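You operate a simulated robot arm through the tools that you are given. There is no shell and no other tool. Be economical: measure what you need, move in short steps, check, and stop when the job is done.

You run a simulated robot arm. Do the job below in one go: nothing can be reset, and whatever is moved stays where it is left.

Task
Loosen both arm knobs about a quarter turn and fold both safety arms in.

It is judged by the outcome, as a careful person would: the job done as asked, and still so three seconds after it is handed in. It fails if anything else is knocked over, pushed out of place, dropped, spilled or broken. Flat cloth is picked up by pressing the open fingertips on it (5 to 10 N) and closing them slowly along it; thin cloth reads only 2 to 8 mm in the jaws.

Robot
A 6-joint arm with a two-finger parallel gripper, fixed in place. Base frame: the origin is at the foot of the arm, x ahead of it, y to its left, z up. Readings come in mm, rad, newtons and seconds.
With the tool pointing down near the work surface it reaches from about 300 to 800 mm from the base axis. Its first joint turns from -2.897 to 2.897 rad. Payload 3.91 kg.
The TCP is the grasp point between the finger pads, 30 mm short of the fingertips. In the tool frame z runs along the fingers and y along their closing line. Largest opening 110 mm; finger width 20, thickness 10; the body of the gripper, 48 by 112 mm, starts 55 mm behind the TCP.
Orientation is that of the tool frame in the base frame, as [roll, pitch, yaw] about the fixed x, y, z axes, in that order (R = Rz(yaw) Ry(pitch) Rx(roll)). With the fingers straight down and closing along the base's y, the tool's x points along the base's -x, its y along +y and its z along -z.

Tools
- The arm moves only by the tool step_arm. Its argument "increments" is a list of rows, each a list of 7 numbers: the closure, from 0 (fully open) to 1 (shut), then the shift along the tool's x, y, z in units of 400 mm (1.0 is 400 mm), then the turn, a rotation vector about the tool's x, y, z in units of 60 degrees (1.0 is 60 degrees). In form: [[hand, x, y, z, wx, wy, wz], ...]. A call has 1 to 20 rows; each row is the pose to reach, as a shift and turn from the pose commanded when the call began, along the tool's axes at that moment. A call with a number of a shift or a turn outside -1 to 1 is refused whole. Rows are played at 5 a second. More than 50 mm and 0.15 rad between two rows, or a gripper value outside its range, and nothing of the call is played. A pose out of reach is approached as far as the arm can. The call stops where the force on the tool passes 90 N (or 10 N more than at its start, if that is more) or the arm is blocked; 0.2 s more then pass. Each finger travels about 45 mm/s and halts on what it meets, pressing with about 25 N; the grip force reading is that of the motor and also rises with nothing between the fingers. The clock runs only during rows and for 0.2 s after the last one: add rows that repeat a pose to give the fingers time. The reply holds the time, the measured pose of the TCP, the force on the tool along the base axes, the opening and the grip force, in the units named above and with some noise.
- Cameras (640 x 400 px; columns grow to the right, rows downward): "scene" is fixed at [219.2, 648.1, 1117.6]; the picture's right is [-0.66, -0.75, 0.00], its down [-0.45, 0.40, -0.80] and it looks along [0.60, -0.53, -0.60] (base axes); focal length 308 px, centre (320, 200). "wrist" rides on the gripper at [-36, 0, -57] in the tool frame; the picture's right is [0.00, -1.00, 0.00], its down [0.97, 0.00, -0.24] and it looks along [0.24, 0.00, 0.97] (tool axes); focal length 218 px, centre (320, 200). There is no depth. A picture from a camera that has moved, and an enlarged one, comes with that camera's place and axes in the base frame and with its lens.
- get_image(camera): a new picture of that camera. No time passes.
- slide_trunk(by): slides the trunk up (or, below 0, down) by that many mm; the arm rides with it, the base frame stays. It gives what a move gives, with no picture.
- zoom(camera, box): a new picture of the part [left, top, right, bottom] of that camera's present view, enlarged. No time passes.
- job_done(): hands the job in; it is judged then, once.

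Work in short steps. Places have to be worked out from the pictures, the camera data and where the tool is seen: move nearer, look again, correct. Check each grasp and each placing, and mend what went wrong. You have 120 turns and 64 pictures in all, those below and enlarged ones among them. Open the gripper and draw the arm clear of the work before you hand the job in, unless the task says otherwise; then end with one line.

The tools are called after "Emit:" as a command line: name --pt "numbers of a row" for each row, then --argument value for the rest, lists and objects as JSON in quotes. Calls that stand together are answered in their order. step_arm: Moves the arm, as the interface text tells. Its arguments: {"type":"object","properties":{"increments":{"type":"array","items":{"type":"array","items":{"type":"number"}}}},"required":["increments"]} The other tools are called the same way: slide_trunk (by) slides the trunk up or down; get_image (camera) takes a picture; zoom (camera, box) takes an enlarged picture of a part of a camera's view; job_done () hands the job in.

At the start:

```text
time: 0.0
eef_pos: [466.7, -70.8, 852.0]
ee_rot: [-3.141, -0.001, -3.141]
ft_force: [0.7, 0.8, 0.5]
opening: 109.8
grip_force: 0.0
trunk travel left (down, up): [-425.0, 185.0]
```

scene: 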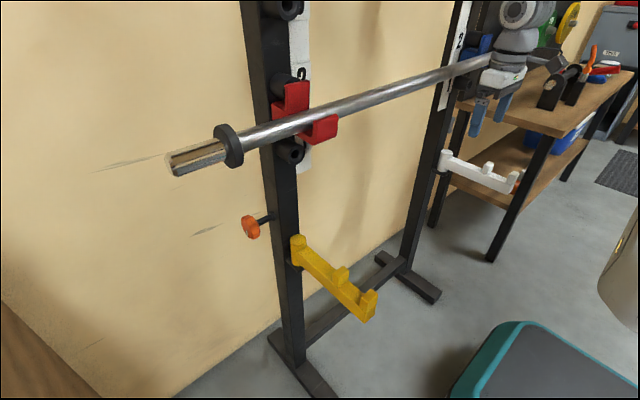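
wrist: 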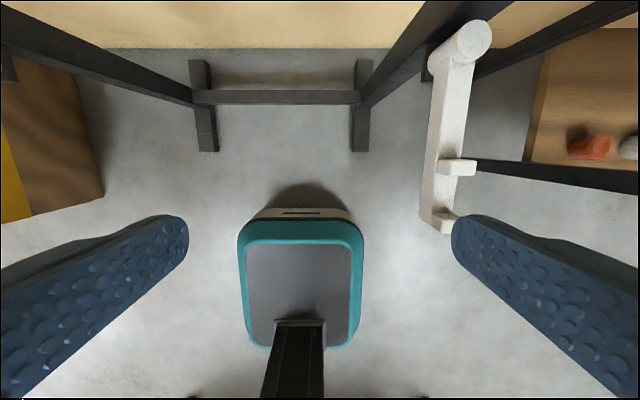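

I'll look closely at both arms and knobs first.

Emit:
zoom --camera "scene" --box '[220, 180, 400, 340]'

Emit:
zoom --camera "scene" --box '[400, 60, 560, 220]'

Emit:
zoom --camera "wrist" --box '[380, 0, 640, 250]'

```text
2.50 times, centred on (310, 260) of scene
camera zoom: at [219.2, 648.1, 1117.6], right [-0.66, -0.75, 0.0], down [-0.45, 0.4, -0.8], along [0.6, -0.53, -0.6], focal length 771 px, centre (345, 50)
```

zoom: 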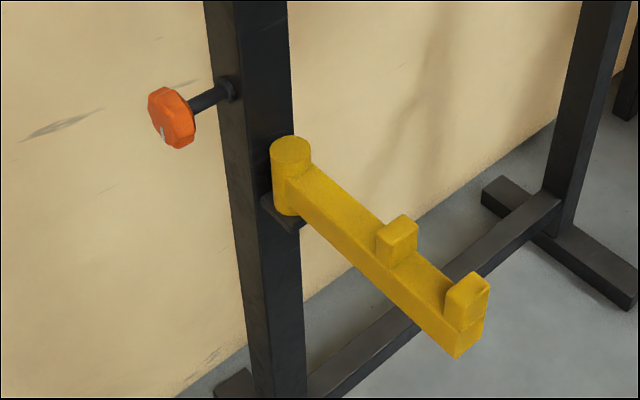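

```text
2.50 times, centred on (480, 140) of scene
camera zoom: at [219.2, 648.1, 1117.6], right [-0.66, -0.75, 0.0], down [-0.45, 0.4, -0.8], along [0.6, -0.53, -0.6], focal length 771 px, centre (-80, 350)
```

zoom: 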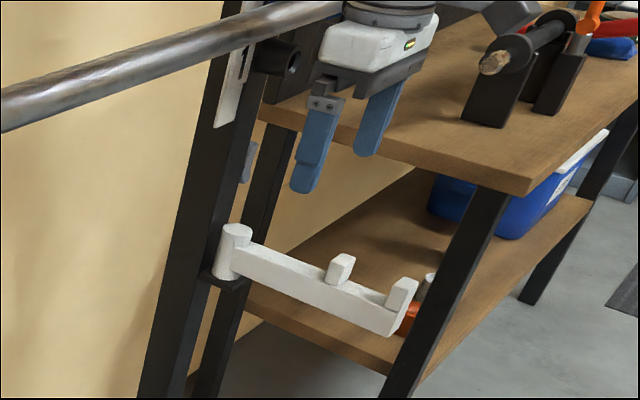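

```text
1.60 times, centred on (510, 125) of wrist
camera zoom: at [502.2, -70.0, 908.5], right [0.0, -1.0, 0.0], down [-0.97, 0.0, 0.24], along [-0.24, 0.0, -0.97], focal length 349 px, centre (16, 320)
```

zoom: 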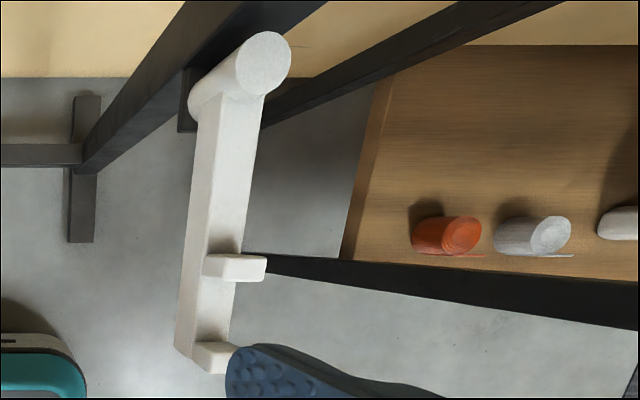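

Triangulating the pictures: the white arm's pivot is at about (607,-227,656), the yellow one's at (608,366,656), and the orange knob at about (650,447,710) with its axis along y. The bar sits near x=600, z=915. I'll lower the trunk and tilt the tool towards +x.

Emit:
slide_trunk --by -100

Emit:
step_arm --pt "0 0 0 0 0 -0.14 0" --pt "0 0 0 0 0 -0.28 0" --pt "0 0 0 0 0 -0.42 0" --pt "0 0 0 0 0 -0.56 0" --pt "0 0 0 0 0 -0.7 0" --pt "0 0 0 0 0 -0.75 0"

```text
time: 1.3
eef_pos: [467.9, -69.7, 752.1]
ee_rot: [-3.141, 0.0, 3.141]
ft_force: [0.2, -0.7, -0.8]
opening: 110.2
grip_force: 0.1
trunk travel left (down, up): [-325.0, 285.0]
```

```text
time: 2.7
eef_pos: [486.8, -79.7, 759.0]
ee_rot: [3.125, 0.782, 3.135]
ft_force: [-0.6, -0.9, -0.3]
opening: 109.8
grip_force: 0.0
out of reach, approached as far as the arm can: row 3, 4, 5, 6
trunk travel left (down, up): [-325.0, 285.0]
```

The tool is now at 45°, and the wrist is too near the base to tilt further. I'll move left towards the orange knob, where there is more room.

Emit:
step_arm --pt "0 0 0.12 0 0 0 0" --pt "0 0 0.24 0 0 0 0" --pt "0 0 0.36 0 0 0 0" --pt "0 0 0.48 0 0 0 0" --pt "0 0 0.6 0 0 0 0" --pt "0 0 0.72 0 0 0 0" --pt "0 0 0.84 0 0 0 0" --pt "0 0 0.96 0 0 0 0" --pt "0 0 1 0 0 0 0" --pt "0 0 1 0 0 0 0"

```text
time: 4.9
eef_pos: [494.6, -42.6, 786.9]
ee_rot: [3.127, 0.785, -3.138]
ft_force: [0.1, -0.8, -0.6]
opening: 110.0
grip_force: 0.0
out of reach, approached as far as the arm can: row 1, 2, 3, 4, 5, 6, 7, 8, 9, 10
trunk travel left (down, up): [-325.0, 285.0]
```

The arm is stuck at that tilt. I'll go back to pointing down, move left, and tilt there.

Emit:
step_arm --pt "0 0 0 0 0 0.14 0" --pt "0 0 0 0 0 0.28 0" --pt "0 0 0 0 0 0.42 0" --pt "0 0 0 0 0 0.56 0" --pt "0 0 0 0 0 0.7 0" --pt "0 0 0 0 0 0.75 0" --pt "0 0 0 0 0 0.75 0"

```text
time: 6.5
eef_pos: [496.8, -46.6, 780.9]
ee_rot: [-3.14, -0.003, -3.141]
ft_force: [0.6, 0.3, -0.6]
opening: 109.9
grip_force: 0.1
out of reach, approached as far as the arm can: row 3, 4
trunk travel left (down, up): [-325.0, 285.0]
```

Emit:
step_arm --pt "0 0.01 0.1 0 0 0 0" --pt "0 0.02 0.2 0 0 0 0" --pt "0 0.03 0.3 0 0 0 0" --pt "0 0.04 0.4 0 0 0 0" --pt "0 0.05 0.5 0 0 0 0" --pt "0 0.06 0.6 0 0 0 0" --pt "0 0.07 0.7 0 0 0 0" --pt "0 0.08 0.8 0 0 0 0" --pt "0 0.09 0.9 0 0 0 0" --pt "0 0.1 1 0 0 0 0" --pt "0 0.1 1 0 0 0 0"

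```text
time: 8.9
eef_pos: [456.7, 353.5, 776.2]
ee_rot: [3.141, 0.001, -3.141]
ft_force: [1.0, 0.1, -0.7]
opening: 109.8
grip_force: 0.1
trunk travel left (down, up): [-325.0, 285.0]
```

Reached. Next I'll shift another 90 mm left and tilt towards +x in two stages.

Emit:
step_arm --pt "0 0 0.1 0 0 0 0" --pt "0 0 0.2 0 0 0 0" --pt "0 0 0.225 0 0 -0.14 0" --pt "0 0 0.225 0 0 -0.28 0" --pt "0 0 0.225 0 0 -0.42 0" --pt "0 0 0.225 0 0 -0.56 0" --pt "0 0 0.225 0 0 -0.7 0" --pt "0 0 0.225 0 0 -0.75 0"

Emit:
get_image --camera "wrist"

Emit:
get_image --camera "scene"

```text
time: 10.7
eef_pos: [457.3, 443.0, 779.0]
ee_rot: [-3.141, 0.783, 3.141]
ft_force: [-0.1, -0.2, 0.8]
opening: 110.3
grip_force: 0.0
trunk travel left (down, up): [-325.0, 285.0]
```

```text
58 pictures are left
camera wrist: at [441.0, 443.5, 844.6], right [0.0, -1.0, 0.0], down [-0.86, 0.0, -0.52], along [0.52, 0.0, -0.86], focal length 218 px, centre (320, 200)
```

wrist: 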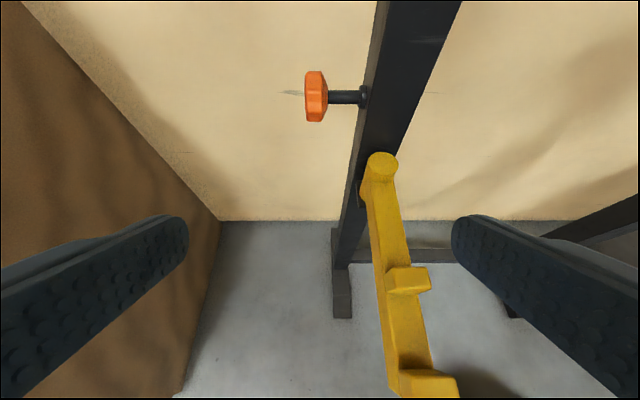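

```text
57 pictures are left
```

scene: 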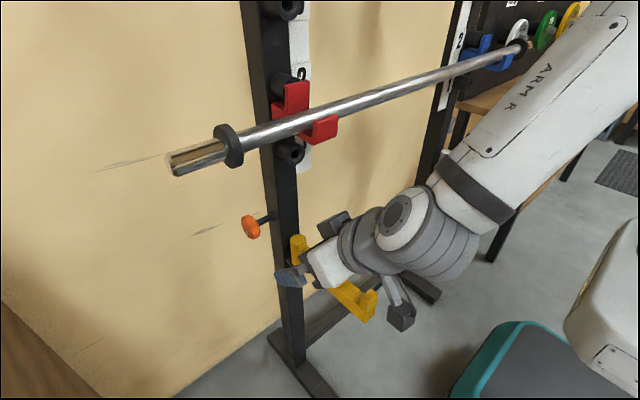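

Triangulated again, the knob is at about (658,448,702), roughly 24 mm thick and 48 mm across. I'll zoom in to read its facets, its mark and the bar.

Emit:
zoom --camera "scene" --box '[230, 203, 280, 243]'

Emit:
zoom --camera "wrist" --box '[260, 50, 420, 150]'

```text
10.00 times, centred on (255, 223) of scene
camera zoom: at [219.2, 648.1, 1117.6], right [-0.66, -0.75, 0.0], down [-0.45, 0.4, -0.8], along [0.6, -0.53, -0.6], focal length 3085 px, centre (970, -30)
```

zoom: 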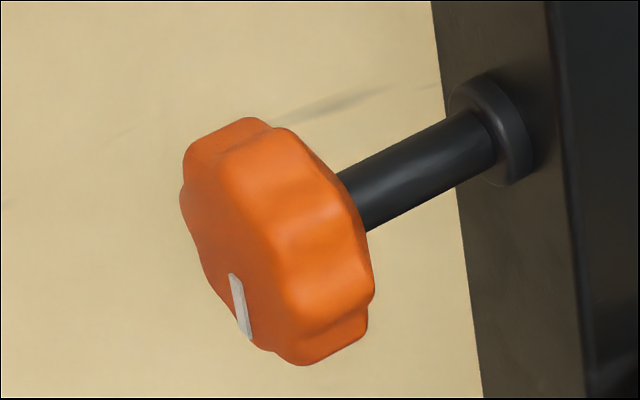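

```text
4.00 times, centred on (340, 100) of wrist
camera zoom: at [441.0, 443.5, 844.6], right [0.0, -1.0, 0.0], down [-0.86, 0.0, -0.52], along [0.52, 0.0, -0.86], focal length 873 px, centre (240, 600)
```

zoom: 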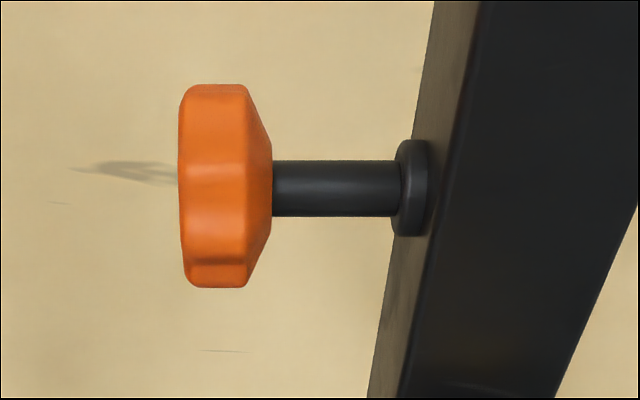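

The grey mark on the knob points roughly straight down; after a quarter turn counter-clockwise, seen from outside, it should point towards the robot (-x). I'll roll the tool −90° so that the fingers close in the plane of the knob, keeping the camera on the outside.

Emit:
step_arm --pt "0 0 0 0 0 0 -0.14" --pt "0 0 0 0 0 0 -0.28" --pt "0 0 0 0 0 0 -0.42" --pt "0 0 0 0 0 0 -0.56" --pt "0 0 0 0 0 0 -0.7" --pt "0 0 0 0 0 0 -0.75"

Emit:
step_arm --pt "0 0 0 0 0 0 -0.14" --pt "0 0 0 0 0 0 -0.28" --pt "0 0 0 0 0 0 -0.42" --pt "0 0 0 0 0 0 -0.56" --pt "0 0 0 0 0 0 -0.7" --pt "0 0 0 0 0 0 -0.75"

Emit:
get_image --camera "wrist"

```text
time: 12.1
eef_pos: [456.8, 443.1, 778.4]
ee_rot: [-2.525, 0.522, -2.186]
ft_force: [0.6, 0.3, 0.6]
opening: 109.9
grip_force: 0.1
trunk travel left (down, up): [-325.0, 285.0]
```

```text
time: 13.5
eef_pos: [457.8, 443.1, 780.3]
ee_rot: [-2.356, -0.001, -1.57]
ft_force: [-0.7, 0.5, -0.4]
opening: 109.8
grip_force: 0.1
trunk travel left (down, up): [-325.0, 285.0]
```

```text
54 pictures are left
camera wrist: at [415.6, 479.5, 819.1], right [0.71, 0.0, 0.71], down [-0.17, -0.97, 0.17], along [0.69, -0.24, -0.69], focal length 218 px, centre (320, 200)
```

wrist: 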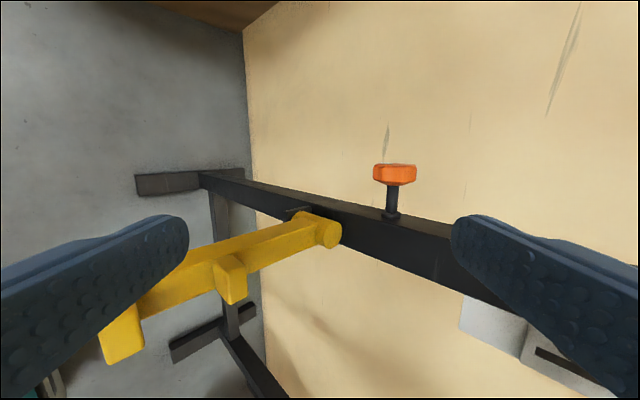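

The knob shows exactly where predicted. I'll tilt to about 20° below horizontal and go to a pre-grasp point 110 mm short of it.

Emit:
step_arm --pt "0 -0.0125 -0.03 0.06 0.1 0 0" --pt "0 -0.0125 -0.06 0.12 0.2 0 0" --pt "0 -0.0125 -0.1 0.18 0.3 0 0" --pt "0 -0.0125 -0.1008 0.242 0.417 0 0" --pt "0 -0.0125 -0.1008 0.242 0.417 0 0"

Emit:
get_image --camera "wrist"

Emit:
get_image --camera "scene"

```text
time: 14.7
eef_pos: [555.0, 449.8, 739.2]
ee_rot: [-1.918, 0.0, -1.573]
ft_force: [0.8, 0.2, 0.3]
opening: 110.2
grip_force: 0.0
trunk travel left (down, up): [-325.0, 285.0]
```

```text
53 pictures are left
camera wrist: at [499.5, 484.7, 758.3], right [0.34, 0.0, 0.94], down [-0.23, -0.97, 0.08], along [0.91, -0.24, -0.33], focal length 218 px, centre (320, 200)
```

wrist: 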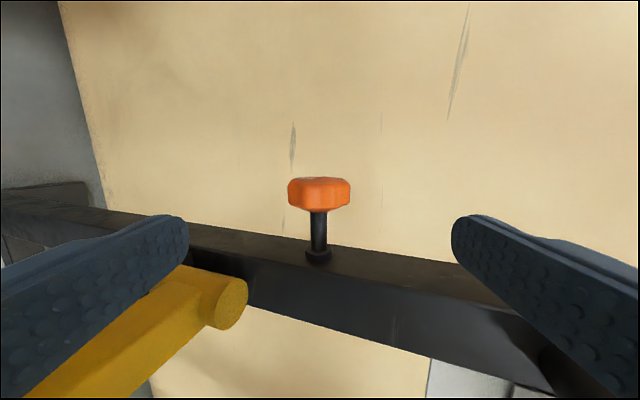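

```text
52 pictures are left
```

scene: 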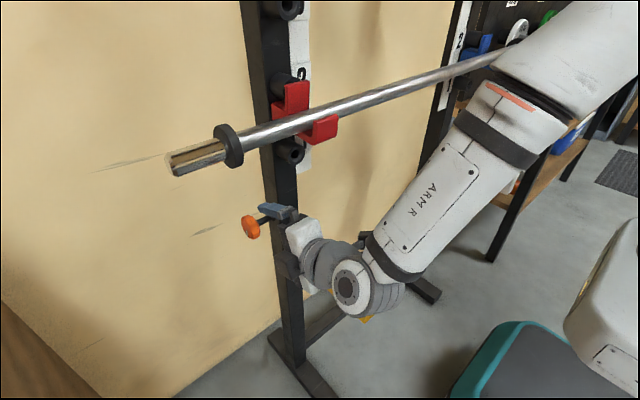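

The knob is centred between the fingers, at about (658,448.5,700). I'll advance 108 mm and close on it.

Emit:
step_arm --pt "0 0.003 0 0.08 0 0 0" --pt "0 0.003 0.002 0.16 0 0 0" --pt "0 0.003 0.004 0.22 0 0 0" --pt "0 0.003 0.004 0.27 0 0 0" --pt "0 0.003 0.004 0.27 0 0 0"

Emit:
step_arm --pt "0.3 0 0 0 0 0 0" --pt "0.6 0 0 0 0 0 0" --pt "1 0 0 0 0 0 0" --pt "1 0 0 0 0 0 0" --pt "1 0 0 0 0 0 0" --pt "1 0 0 0 0 0 0" --pt "1 0 0 0 0 0 0"

Emit:
get_image --camera "wrist"

Emit:
zoom --camera "scene" --box '[220, 190, 316, 250]'

```text
time: 15.9
eef_pos: [655.5, 446.9, 699.3]
ee_rot: [-1.921, -0.001, -1.569]
ft_force: [-0.4, -0.3, -0.1]
opening: 110.1
grip_force: 0.1
trunk travel left (down, up): [-325.0, 285.0]
```

```text
time: 17.5
eef_pos: [656.2, 447.6, 701.1]
ee_rot: [-1.917, 0.0, -1.572]
ft_force: [5.5, 2.0, 5.8]
opening: 47.7
grip_force: 45.1
trunk travel left (down, up): [-325.0, 285.0]
```

```text
51 pictures are left
camera wrist: at [601.0, 483.3, 720.4], right [0.34, 0.0, 0.94], down [-0.23, -0.97, 0.08], along [0.91, -0.24, -0.33], focal length 218 px, centre (320, 200)
```

wrist: 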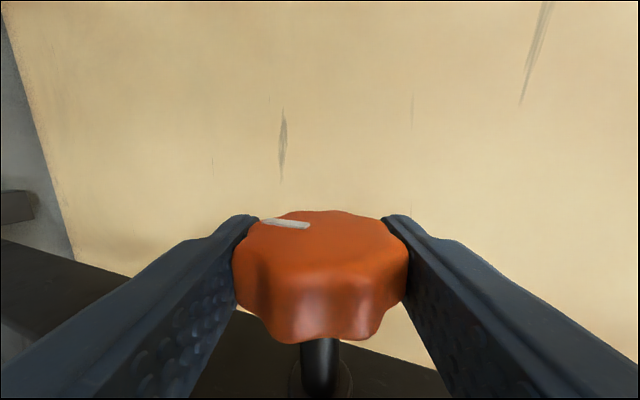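

```text
6.67 times, centred on (268, 220) of scene
camera zoom: at [219.2, 648.1, 1117.6], right [-0.66, -0.75, 0.0], down [-0.45, 0.4, -0.8], along [0.6, -0.53, -0.6], focal length 2057 px, centre (667, 67)
```

zoom: 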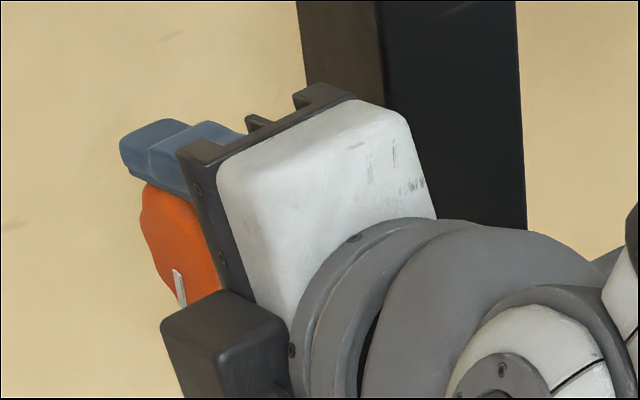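

Gripped at 47.7 mm, with the mark visible. I'll turn 35° about +y (counter-clockwise seen from outside).

Emit:
step_arm --pt "1 0 0 0 -0.08 0 0" --pt "1 0 0 0 -0.16 0 0" --pt "1 0 0 0 -0.24 0 0" --pt "1 0 0 0 -0.32 0 0" --pt "1 0 0 0 -0.4 0 0" --pt "1 0 0 0 -0.48 0 0" --pt "1 0 0 0 -0.58 0 0" --pt "1 0 0 0 -0.58 0 0"

Emit:
get_image --camera "wrist"

Emit:
get_image --camera "scene"

```text
time: 19.1
eef_pos: [656.1, 447.3, 705.7]
ee_rot: [-2.48, -0.005, -1.569]
ft_force: [16.2, -13.7, 11.1]
opening: 48.0
grip_force: 45.2
trunk travel left (down, up): [-325.0, 285.0]
stopped in row 7: the force on the tool passed its limit (the readings are from after the stop); the commanded pose is now the measured one
```

```text
49 pictures are left
camera wrist: at [620.1, 484.1, 749.0], right [0.79, 0.0, 0.61], down [-0.15, -0.97, 0.19], along [0.6, -0.24, -0.76], focal length 218 px, centre (320, 200)
```

wrist: 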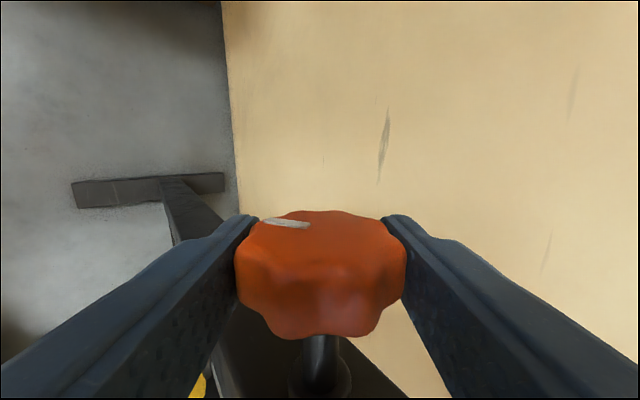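

```text
48 pictures are left
```

scene: 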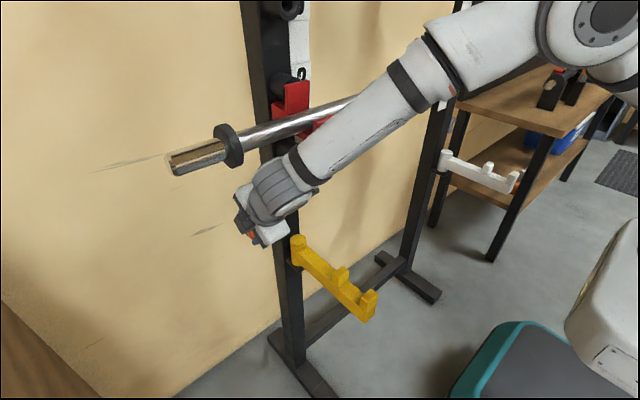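

The knob turned with the fingers by about 32° (the mark sits in the same place between them) before the force limit stopped it. I'll open and rotate back along the same path without the knob.

Emit:
step_arm --pt "0.6 0 0 0 0 0 0" --pt "0.2 0 0 0 0 0 0" --pt "0 0 0 0 0 0 0" --pt "0 0 0 0 0 0 0" --pt "0 0 0 0 0 0 0"

Emit:
step_arm --pt "0 0 0 0 0.1 0 0" --pt "0 0 0 0 0.2 0 0" --pt "0 0 0 0 0.3 0 0" --pt "0 0 0 0 0.4 0 0" --pt "0 0 0 0 0.5 0 0" --pt "0 0 0 0 0.55 0 0" --pt "0 0 0 0 0.55 0 0"

Emit:
get_image --camera "wrist"

```text
time: 20.3
eef_pos: [655.8, 447.8, 703.4]
ee_rot: [-2.481, -0.004, -1.568]
ft_force: [-0.5, -0.2, -0.1]
opening: 110.0
grip_force: 0.0
trunk travel left (down, up): [-325.0, 285.0]
```

```text
time: 21.9
eef_pos: [657.0, 448.4, 703.4]
ee_rot: [-1.906, -0.005, -1.567]
ft_force: [0.1, -0.4, -0.2]
opening: 110.0
grip_force: 0.1
trunk travel left (down, up): [-325.0, 285.0]
```

```text
47 pictures are left
camera wrist: at [601.4, 484.0, 721.3], right [0.33, 0.0, 0.94], down [-0.22, -0.97, 0.08], along [0.92, -0.24, -0.32], focal length 218 px, centre (320, 200)
```

wrist: 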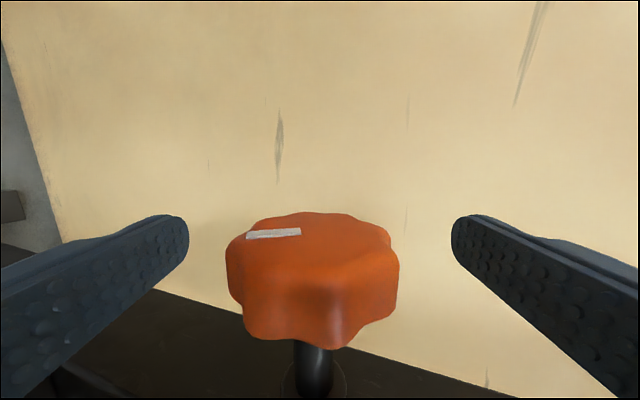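

The knob turned about 30° and stayed there. I'll re-centre by about 2.5 mm, regrip and do a second 29° stroke.

Emit:
step_arm --pt "0 0 0.006 0 0 0 0" --pt "0.3 0 0.006 0 0 0 0" --pt "0.6 0 0.006 0 0 0 0" --pt "1 0 0.006 0 0 0 0" --pt "1 0 0.006 0 0 0 0" --pt "1 0 0.006 0 0 0 0" --pt "1 0 0.006 0 0 0 0" --pt "1 0 0.006 0 0 0 0"

Emit:
step_arm --pt "1 0 0 0 -0.08 0 0" --pt "1 0 0 0 -0.16 0 0" --pt "1 0 0 0 -0.24 0 0" --pt "1 0 0 0 -0.32 0 0" --pt "1 0 0 0 -0.4 0 0" --pt "1 0 0 0 -0.48 0 0" --pt "1 0 0 0 -0.48 0 0"

Emit:
get_image --camera "wrist"

```text
time: 23.7
eef_pos: [655.9, 447.0, 702.3]
ee_rot: [-1.906, -0.004, -1.57]
ft_force: [1.3, 1.0, 1.5]
opening: 48.3
grip_force: 45.4
trunk travel left (down, up): [-325.0, 285.0]
```

```text
time: 25.3
eef_pos: [658.4, 447.7, 702.3]
ee_rot: [-2.408, -0.004, -1.567]
ft_force: [17.3, 5.0, 14.6]
opening: 48.3
grip_force: 45.1
trunk travel left (down, up): [-325.0, 285.0]
```

```text
46 pictures are left
camera wrist: at [617.7, 484.1, 744.9], right [0.74, 0.0, 0.67], down [-0.16, -0.97, 0.18], along [0.65, -0.24, -0.72], focal length 218 px, centre (320, 200)
```

wrist: 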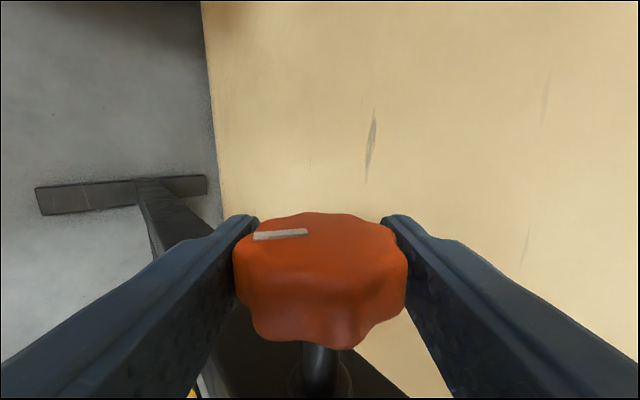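

Total is now about 60°. Open, go back, and do a third stroke of 29°.

Emit:
step_arm --pt "0.5 0 0 0 0 0 0" --pt "0 0 0 0 0 0 0" --pt "0 0 0 0 0 0 0" --pt "0 0 0 0 0 0 0" --pt "0 0 0 0 0.1 0 0" --pt "0 0 0 0 0.2 0 0" --pt "0 0 0 0 0.3 0 0" --pt "0 0 0 0 0.4 0 0" --pt "0 0 0 0 0.48 0 0" --pt "0 0 0 0 0.48 0 0"

Emit:
get_image --camera "wrist"

```text
time: 27.5
eef_pos: [656.0, 447.7, 702.3]
ee_rot: [-1.906, -0.004, -1.567]
ft_force: [-0.9, 0.6, -0.5]
opening: 109.9
grip_force: 0.0
trunk travel left (down, up): [-325.0, 285.0]
```

```text
45 pictures are left
camera wrist: at [600.9, 483.9, 719.1], right [0.33, 0.0, 0.94], down [-0.22, -0.97, 0.08], along [0.92, -0.24, -0.32], focal length 218 px, centre (320, 200)
```

wrist: 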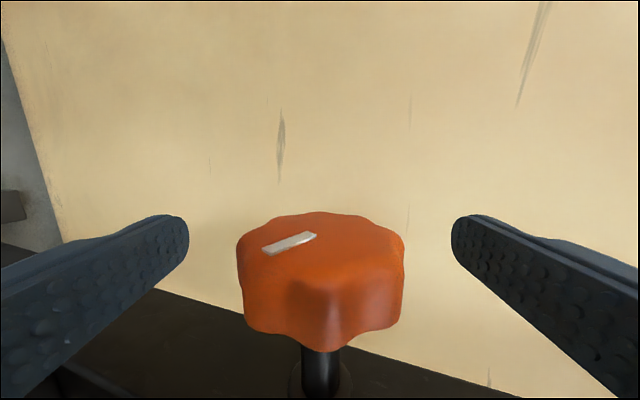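

Emit:
step_arm --pt "0.3 0 0 0 0 0 0" --pt "0.6 0 0 0 0 0 0" --pt "1 0 0 0 0 0 0" --pt "1 0 0 0 0 0 0" --pt "1 0 0 0 0 0 0" --pt "1 0 0 0 0 0 0" --pt "1 0 0 0 0 0 0"

Emit:
step_arm --pt "1 0 0 0 -0.08 0 0" --pt "1 0 0 0 -0.16 0 0" --pt "1 0 0 0 -0.24 0 0" --pt "1 0 0 0 -0.32 0 0" --pt "1 0 0 0 -0.4 0 0" --pt "1 0 0 0 -0.49 0 0" --pt "1 0 0 0 -0.49 0 0"

Emit:
step_arm --pt "0.5 0 0 0 0 0 0" --pt "0 0 0 0 0 0 0" --pt "0 0 0 0 0 0 0" --pt "0 0 0 0 0 0 0" --pt "0 0 0 0 0.1 0 0" --pt "0 0 0 0 0.2 0 0" --pt "0 0 0 0 0.3 0 0" --pt "0 0 0 0 0.4 0 0" --pt "0 0 0 0 0.48 0 0" --pt "0 0 0 0 0.48 0 0"

Emit:
get_image --camera "wrist"

```text
time: 29.1
eef_pos: [655.4, 448.1, 701.2]
ee_rot: [-1.907, -0.004, -1.57]
ft_force: [-0.5, -0.5, -0.3]
opening: 48.5
grip_force: 45.0
trunk travel left (down, up): [-325.0, 285.0]
```

```text
time: 30.7
eef_pos: [657.5, 447.3, 702.6]
ee_rot: [-2.416, -0.001, -1.568]
ft_force: [22.5, 9.7, 14.4]
opening: 48.5
grip_force: 44.8
trunk travel left (down, up): [-325.0, 285.0]
```

```text
time: 32.9
eef_pos: [656.2, 447.4, 702.6]
ee_rot: [-1.916, -0.003, -1.569]
ft_force: [1.1, -0.3, 0.0]
opening: 109.9
grip_force: 0.1
trunk travel left (down, up): [-325.0, 285.0]
```

```text
44 pictures are left
camera wrist: at [601.0, 483.8, 719.7], right [0.34, 0.0, 0.94], down [-0.22, -0.97, 0.09], along [0.91, -0.24, -0.33], focal length 218 px, centre (320, 200)
```

wrist: 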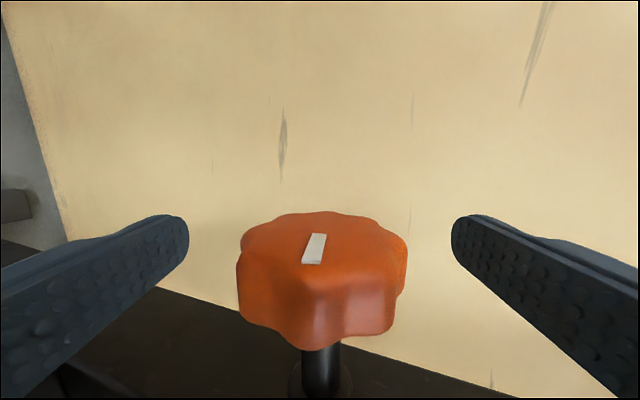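

The left knob has now turned about 90°. I'll back out 150 mm and look at it from the scene camera.

Emit:
step_arm --pt "0 0 0 -0.1 0 0 0" --pt "0 0 0 -0.2 0 0 0" --pt "0 0 0 -0.3 0 0 0" --pt "0 0 0 -0.375 0 0 0" --pt "0 0 0 -0.375 -0.14 0 0" --pt "0 0 0 -0.375 -0.28 0 0" --pt "0 0 0 -0.375 -0.417 0 0" --pt "0 0 0 -0.375 -0.417 0 0"

Emit:
zoom --camera "scene" --box '[220, 190, 380, 330]'

```text
time: 34.7
eef_pos: [513.4, 448.1, 751.7]
ee_rot: [-2.353, -0.003, -1.569]
ft_force: [0.0, -0.2, -0.1]
opening: 110.0
grip_force: 0.0
trunk travel left (down, up): [-325.0, 285.0]
```

```text
2.86 times, centred on (300, 260) of scene
camera zoom: at [219.2, 648.1, 1117.6], right [-0.66, -0.75, 0.0], down [-0.45, 0.4, -0.8], along [0.6, -0.53, -0.6], focal length 882 px, centre (377, 29)
```

zoom: 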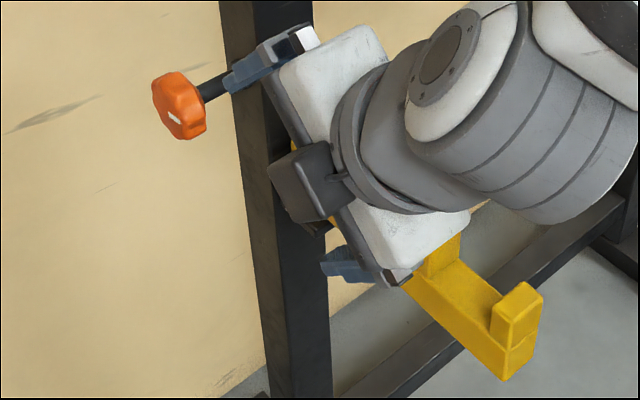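

The mark confirms a turn of about 90°. Next I'll close the fingers, yaw 45° inwards, and move to the outer side of the yellow arm.

Emit:
step_arm --pt "0.3 -0.02 0.04 0 0 0.09 0.09" --pt "0.6 -0.03 0.08 0 0 0.18 0.18" --pt "1 -0.04 0.12 0 0 0.27 0.27" --pt "1 -0.05 0.16 0 0 0.36 0.36" --pt "1 -0.055 0.2 0 0 0.45 0.45" --pt "1 -0.055 0.25 0.0035 0 0.53 0.53" --pt "1 -0.055 0.25 0.0035 0 0.53 0.53"

Emit:
get_image --camera "scene"

Emit:
get_image --camera "wrist"

```text
time: 36.3
eef_pos: [444.2, 469.4, 680.0]
ee_rot: [-2.35, 0.0, -2.354]
ft_force: [0.5, -0.6, -0.2]
opening: 0.0
grip_force: 25.6
trunk travel left (down, up): [-325.0, 285.0]
```

```text
42 pictures are left
```

scene: 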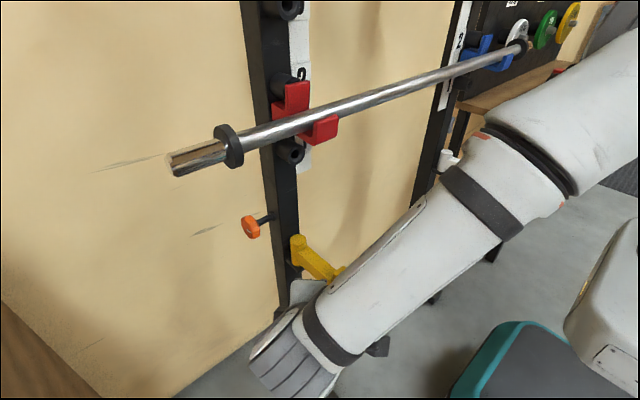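

```text
41 pictures are left
camera wrist: at [440.2, 523.6, 719.9], right [0.5, -0.5, 0.71], down [-0.81, -0.57, 0.17], along [0.32, -0.66, -0.68], focal length 218 px, centre (320, 200)
```

wrist: 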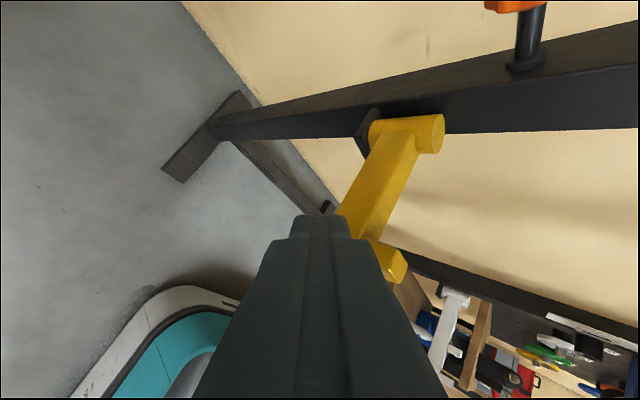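

Emit:
zoom --camera "wrist" --box '[280, 90, 480, 300]'

```text
1.90 times, centred on (380, 195) of wrist
camera zoom: at [440.2, 523.6, 719.9], right [0.5, -0.5, 0.71], down [-0.81, -0.57, 0.17], along [0.32, -0.66, -0.68], focal length 416 px, centre (206, 210)
```

zoom: 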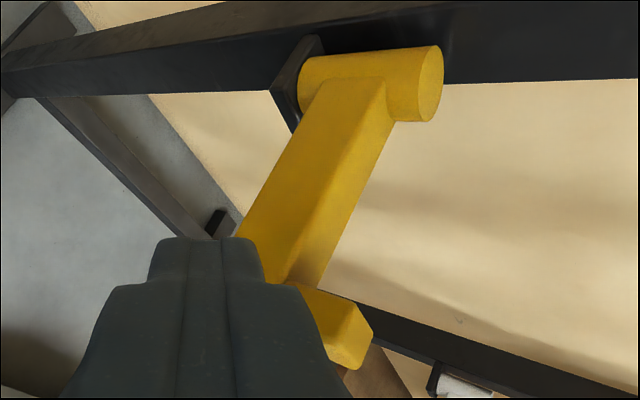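

The beam spans z≈597–632, so I'll aim the fingertip at z≈614. Lower 45 mm on the outer side, then move in to just short of the beam.

Emit:
step_arm --pt "1 0 0.04 0.04 0 0 0" --pt "1 0 0.08 0.08 0 0 0" --pt "1 0.042 0.049 0.111 0 0 0" --pt "1 0.087 0.018 0.141 0 0 0" --pt "1 0.087 0.018 0.141 0 0 0"

Emit:
get_image --camera "wrist"

Emit:
get_image --camera "scene"

```text
time: 37.5
eef_pos: [445.0, 418.8, 636.4]
ee_rot: [-2.351, 0.001, -2.354]
ft_force: [-0.4, 0.1, 0.1]
opening: 0.2
grip_force: 25.0
trunk travel left (down, up): [-325.0, 285.0]
```

```text
39 pictures are left
camera wrist: at [440.6, 473.9, 675.6], right [0.5, -0.5, 0.71], down [-0.81, -0.57, 0.17], along [0.32, -0.66, -0.68], focal length 218 px, centre (320, 200)
```

wrist: 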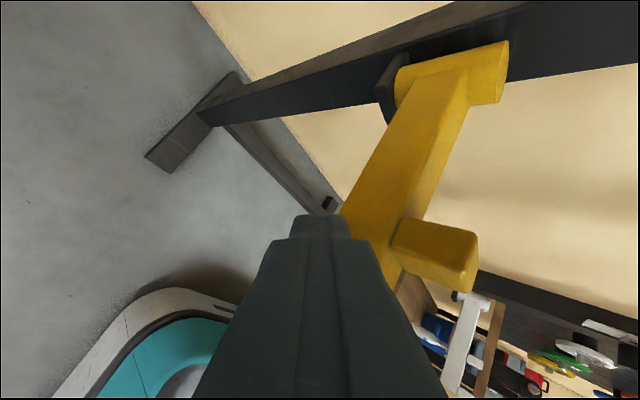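

```text
38 pictures are left
```

scene: 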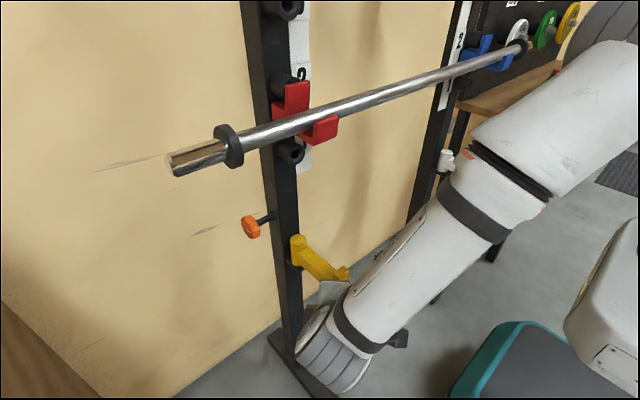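

The tip is at the right height beside the beam. I'll push along the arc to about 45°.

Emit:
step_arm --pt "1 0.0265 -0.0138 0.0138 0 0 0" --pt "1 0.0636 -0.0375 0.0375 0 0 0" --pt "1 0.0988 -0.0614 0.0614 0 0 0" --pt "1 0.127 -0.09 0.09 0 0 0" --pt "1 0.151 -0.1208 0.1208 0 0 0" --pt "1 0.168 -0.154 0.154 0 0 0" --pt "1 0.18 -0.1875 0.1875 0 0 0" --pt "1 0.18 -0.1875 0.1875 0 0 0"

Emit:
get_image --camera "wrist"

Emit:
get_image --camera "scene"

```text
time: 39.3
eef_pos: [469.7, 293.2, 635.9]
ee_rot: [-2.351, -0.002, -2.355]
ft_force: [-0.3, -0.4, -0.7]
opening: 0.0
grip_force: 24.4
trunk travel left (down, up): [-325.0, 285.0]
```

```text
37 pictures are left
camera wrist: at [465.1, 348.1, 676.0], right [0.5, -0.5, 0.71], down [-0.81, -0.57, 0.17], along [0.32, -0.66, -0.68], focal length 218 px, centre (320, 200)
```

wrist: 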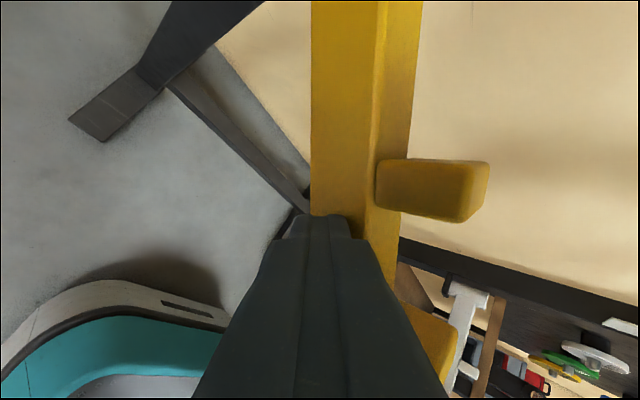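

```text
36 pictures are left
```

scene: 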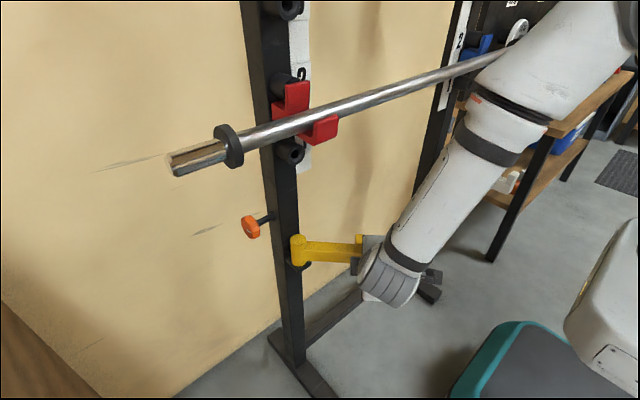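

It swings freely. I'll carry on to 90°.

Emit:
step_arm --pt "1 0.007 -0.035 0.035 0 0 0" --pt "1 0.005 -0.07 0.07 0 0 0" --pt "1 -0.003 -0.105 0.105 0 0 0" --pt "1 -0.017 -0.1386 0.1386 0 0 0" --pt "1 -0.0376 -0.1706 0.1706 0 0 0" --pt "1 -0.0638 -0.2006 0.2006 0 0 0" --pt "1 -0.0638 -0.2006 0.2006 0 0 0"

Emit:
get_image --camera "wrist"

Emit:
get_image --camera "scene"

```text
time: 40.9
eef_pos: [568.2, 231.0, 636.4]
ee_rot: [-2.351, -0.002, -2.354]
ft_force: [0.6, 0.2, -0.7]
opening: 0.1
grip_force: 25.3
trunk travel left (down, up): [-325.0, 285.0]
```

```text
35 pictures are left
camera wrist: at [563.7, 285.4, 675.7], right [0.5, -0.5, 0.71], down [-0.81, -0.57, 0.17], along [0.32, -0.66, -0.68], focal length 218 px, centre (320, 200)
```

wrist: 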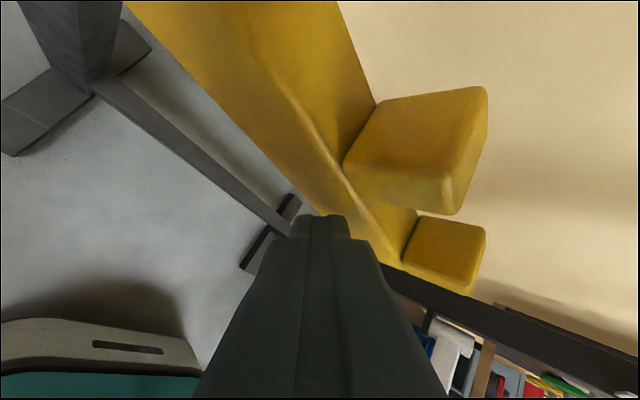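

```text
34 pictures are left
```

scene: 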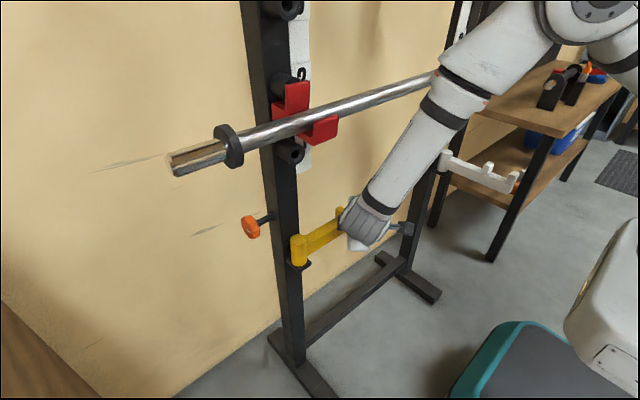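

It looks about 90° folded. I'll back off (−x first, then along the tool axis) and check from above.

Emit:
step_arm --pt "1 0.035 0.025 -0.025 0 0 0" --pt "1 0.07 0.05 -0.05 0 0 0" --pt "1 0.07 0.05 -0.15 0 0 0" --pt "1 0.07 0.05 -0.25 0 0 0" --pt "1 0.07 0.05 -0.35 0 0 0" --pt "1 0.07 0.05 -0.4 0 0 0" --pt "1 0.07 0.05 -0.4 0 0 0"

Emit:
zoom --camera "scene" --box '[220, 190, 380, 290]'

Emit:
get_image --camera "wrist"

```text
time: 42.5
eef_pos: [457.4, 303.4, 734.5]
ee_rot: [-2.351, -0.002, -2.353]
ft_force: [-0.9, 0.1, 0.6]
opening: 0.1
grip_force: 25.0
trunk travel left (down, up): [-325.0, 285.0]
```

```text
4.00 times, centred on (300, 240) of scene
camera zoom: at [219.2, 648.1, 1117.6], right [-0.66, -0.75, 0.0], down [-0.45, 0.4, -0.8], along [0.6, -0.53, -0.6], focal length 1234 px, centre (400, 40)
```

zoom: 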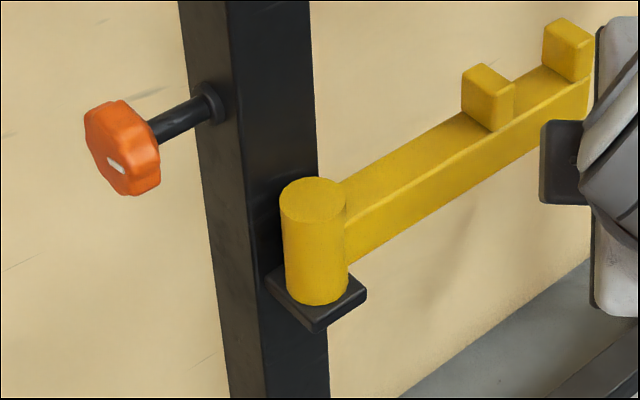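

```text
32 pictures are left
camera wrist: at [453.8, 356.9, 774.4], right [0.5, -0.5, 0.71], down [-0.81, -0.57, 0.17], along [0.32, -0.66, -0.68], focal length 218 px, centre (320, 200)
```

wrist: 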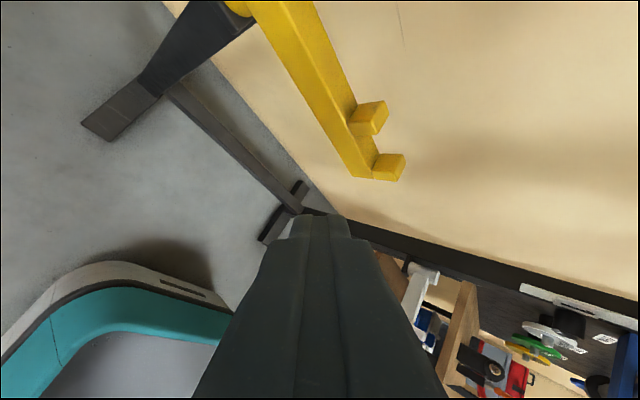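

From the scene picture the fold measures about 85–90°, so I'll go back in and nudge it a few mm further while watching the force.

Emit:
step_arm --pt "1 0 0 0.1 0 0 0" --pt "1 0 0 0.2 0 0 0" --pt "1 0 0 0.3 0 0 0" --pt "1 0 0 0.35 0 0 0" --pt "1 -0.05 -0.035 0.385 0 0 0" --pt "1 -0.07 -0.05 0.4 0 0 0" --pt "1 -0.077 -0.055 0.405 0 0 0" --pt "1 -0.084 -0.06 0.41 0 0 0" --pt "1 -0.091 -0.065 0.415 0 0 0" --pt "1 -0.091 -0.065 0.415 0 0 0"

Emit:
get_image --camera "wrist"

```text
time: 44.7
eef_pos: [569.4, 230.8, 635.6]
ee_rot: [-2.355, -0.009, -2.356]
ft_force: [-40.2, 6.6, 23.8]
opening: 0.0
grip_force: 24.8
trunk travel left (down, up): [-325.0, 285.0]
stopped in row 10: the force on the tool passed its limit (the readings are from after the stop); the commanded pose is now the measured one
```

```text
31 pictures are left
camera wrist: at [566.0, 285.9, 675.4], right [0.5, -0.49, 0.71], down [-0.81, -0.56, 0.18], along [0.31, -0.66, -0.68], focal length 218 px, centre (320, 200)
```

wrist: 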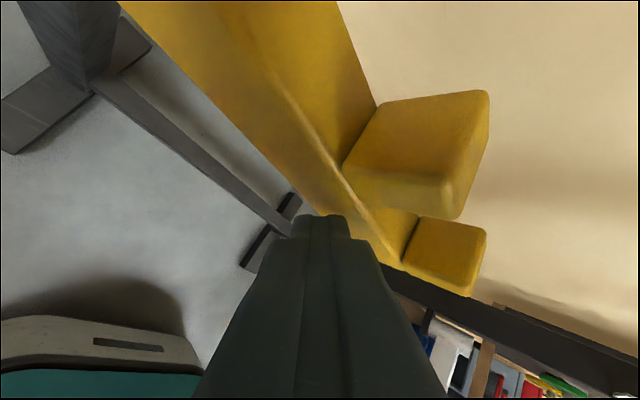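

The arm is against its stop, so it's fully folded. I'll retreat and undo the yaw.

Emit:
step_arm --pt "1 0.035 0.025 -0.025 0 0 0" --pt "1 0.07 0.05 -0.05 0 0 0" --pt "1 0.07 0.05 -0.15 0 0 0" --pt "1 0.07 0.05 -0.25 0 0 0" --pt "1 0.07 0.05 -0.35 0 0 0" --pt "1 0.07 0.05 -0.45 0 0 0" --pt "0.8 0.07 0 -0.5 0 -0.09 -0.09" --pt "0.6 0.07 -0.05 -0.5 0 -0.18 -0.18" --pt "0.4 0.07 -0.05 -0.5 0 -0.27 -0.27" --pt "0.2 0.07 -0.05 -0.5 0 -0.36 -0.36" --pt "0 0.07 -0.05 -0.5 0 -0.45 -0.45" --pt "0 0.07 -0.05 -0.5 0 -0.53 -0.53" --pt "0 0.07 -0.05 -0.5 0 -0.53 -0.53"

Emit:
step_arm --pt "0 0 0 0 0 0 0.14" --pt "0 0 0 0 0 0 0.28" --pt "0 0 0 0 0 0 0.42" --pt "0 0 0 0 0 0 0.56" --pt "0 0 0 0 0 0 0.7" --pt "0 0 0 0 0 0 0.75"

Emit:
step_arm --pt "0 0 0 0 0 0 0.14" --pt "0 0 0 0 0 0 0.28" --pt "0 0 0 0 0 0 0.42" --pt "0 0 0 0 0 0 0.56" --pt "0 0 0 0 0 0 0.7" --pt "0 0 0 0 0 0 0.75"

```text
time: 47.5
eef_pos: [464.5, 301.6, 789.8]
ee_rot: [-2.364, -0.007, -1.568]
ft_force: [0.8, -0.4, 0.1]
opening: 110.1
grip_force: 0.0
trunk travel left (down, up): [-325.0, 285.0]
```

```text
time: 48.9
eef_pos: [464.9, 301.6, 790.0]
ee_rot: [-2.529, 0.516, -2.189]
ft_force: [0.7, 0.1, 0.5]
opening: 110.1
grip_force: 0.0
trunk travel left (down, up): [-325.0, 285.0]
```

```text
time: 50.3
eef_pos: [465.2, 301.9, 789.3]
ee_rot: [-3.135, 0.775, -3.138]
ft_force: [-1.0, -0.3, -0.3]
opening: 109.8
grip_force: 0.1
trunk travel left (down, up): [-325.0, 285.0]
```

Now point straight down, then travel right at z≈790.

Emit:
step_arm --pt "0 0 0 0 0 0.14 0" --pt "0 0 0 0 0 0.28 0" --pt "0 0 0 0 0 0.42 0" --pt "0 0 0 0 0 0.56 0" --pt "0 0 0 0 0 0.7 0" --pt "0 0 0 0 0 0.74 0" --pt "0 0 0 0 0 0.74 0"

Emit:
step_arm --pt "0 0 -0.1 0 0 0 0" --pt "0 0 -0.2 0 0 0 0" --pt "0 0 -0.3 0 0 0 0" --pt "0 0 -0.4 0 0 0 0" --pt "0 0 -0.5 0 0 0 0" --pt "0 0 -0.6 0 0 0 0" --pt "0 0 -0.7 0 0 0 0" --pt "0 0 -0.8 0 0 0 0" --pt "0 0 -0.9 0 0 0 0" --pt "0 0 -1 0 0 0 0" --pt "0 0 -1 0 0 0 0"

Emit:
get_image --camera "wrist"

Emit:
get_image --camera "scene"

```text
time: 51.9
eef_pos: [465.8, 302.3, 789.4]
ee_rot: [-3.135, 0.003, -3.141]
ft_force: [-0.1, 0.2, 0.2]
opening: 110.2
grip_force: 0.1
trunk travel left (down, up): [-325.0, 285.0]
```

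```text
time: 54.3
eef_pos: [464.1, -99.2, 791.2]
ee_rot: [-3.136, 0.002, -3.141]
ft_force: [-0.1, 1.5, 1.0]
opening: 109.8
grip_force: 0.1
trunk travel left (down, up): [-325.0, 285.0]
```

```text
30 pictures are left
camera wrist: at [500.2, -98.4, 848.2], right [0.0, -1.0, 0.01], down [-0.97, 0.0, 0.24], along [-0.24, -0.01, -0.97], focal length 218 px, centre (320, 200)
```

wrist: 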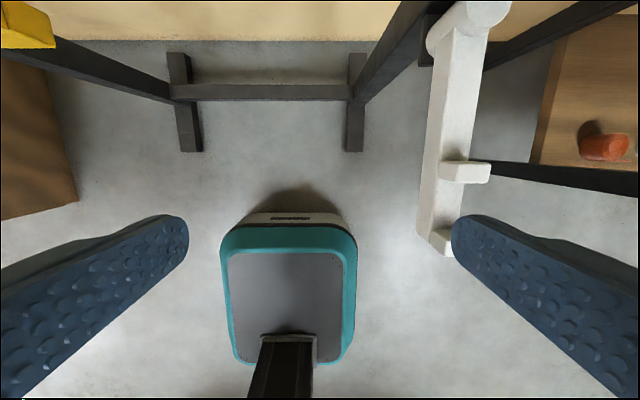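

```text
29 pictures are left
```

scene: 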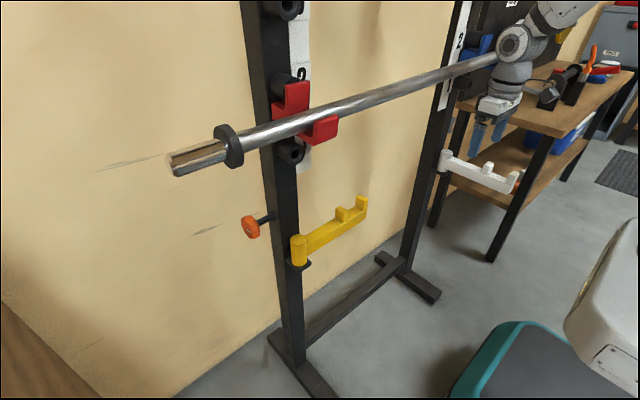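

The yellow arm is folded, and the table edge works out near y≈-600, so it's clear of the right knob (expected at about (658,-309,702)). I'll move to y≈-305 and tilt to 45°.

Emit:
step_arm --pt "0 0 -0.1 0 0 0 0" --pt "0 0 -0.2 0 0 0 0" --pt "0 0 -0.3 0 0 0 0" --pt "0 0 -0.4 0 0 0 0" --pt "0 0 -0.515 0 0 0 0" --pt "0 0 -0.515 0 0 -0.14 0" --pt "0 0 -0.515 0 0 -0.28 0" --pt "0 0 -0.515 0 0 -0.42 0" --pt "0 0 -0.515 0 0 -0.56 0" --pt "0 0 -0.515 0 0 -0.7 0" --pt "0 0 -0.515 0 0 -0.75 0" --pt "0 0 -0.515 0 0 -0.75 0"

Emit:
get_image --camera "wrist"

```text
time: 56.9
eef_pos: [465.0, -304.7, 793.4]
ee_rot: [-3.133, 0.789, -3.135]
ft_force: [0.0, 0.0, -0.6]
opening: 109.9
grip_force: 0.1
trunk travel left (down, up): [-325.0, 285.0]
```

```text
28 pictures are left
camera wrist: at [449.1, -303.3, 858.0], right [0.0, -1.0, 0.01], down [-0.85, 0.0, -0.52], along [0.52, -0.01, -0.85], focal length 218 px, centre (320, 200)
```

wrist: 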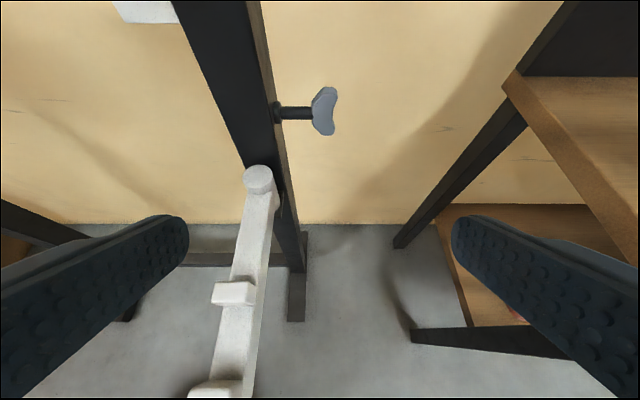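

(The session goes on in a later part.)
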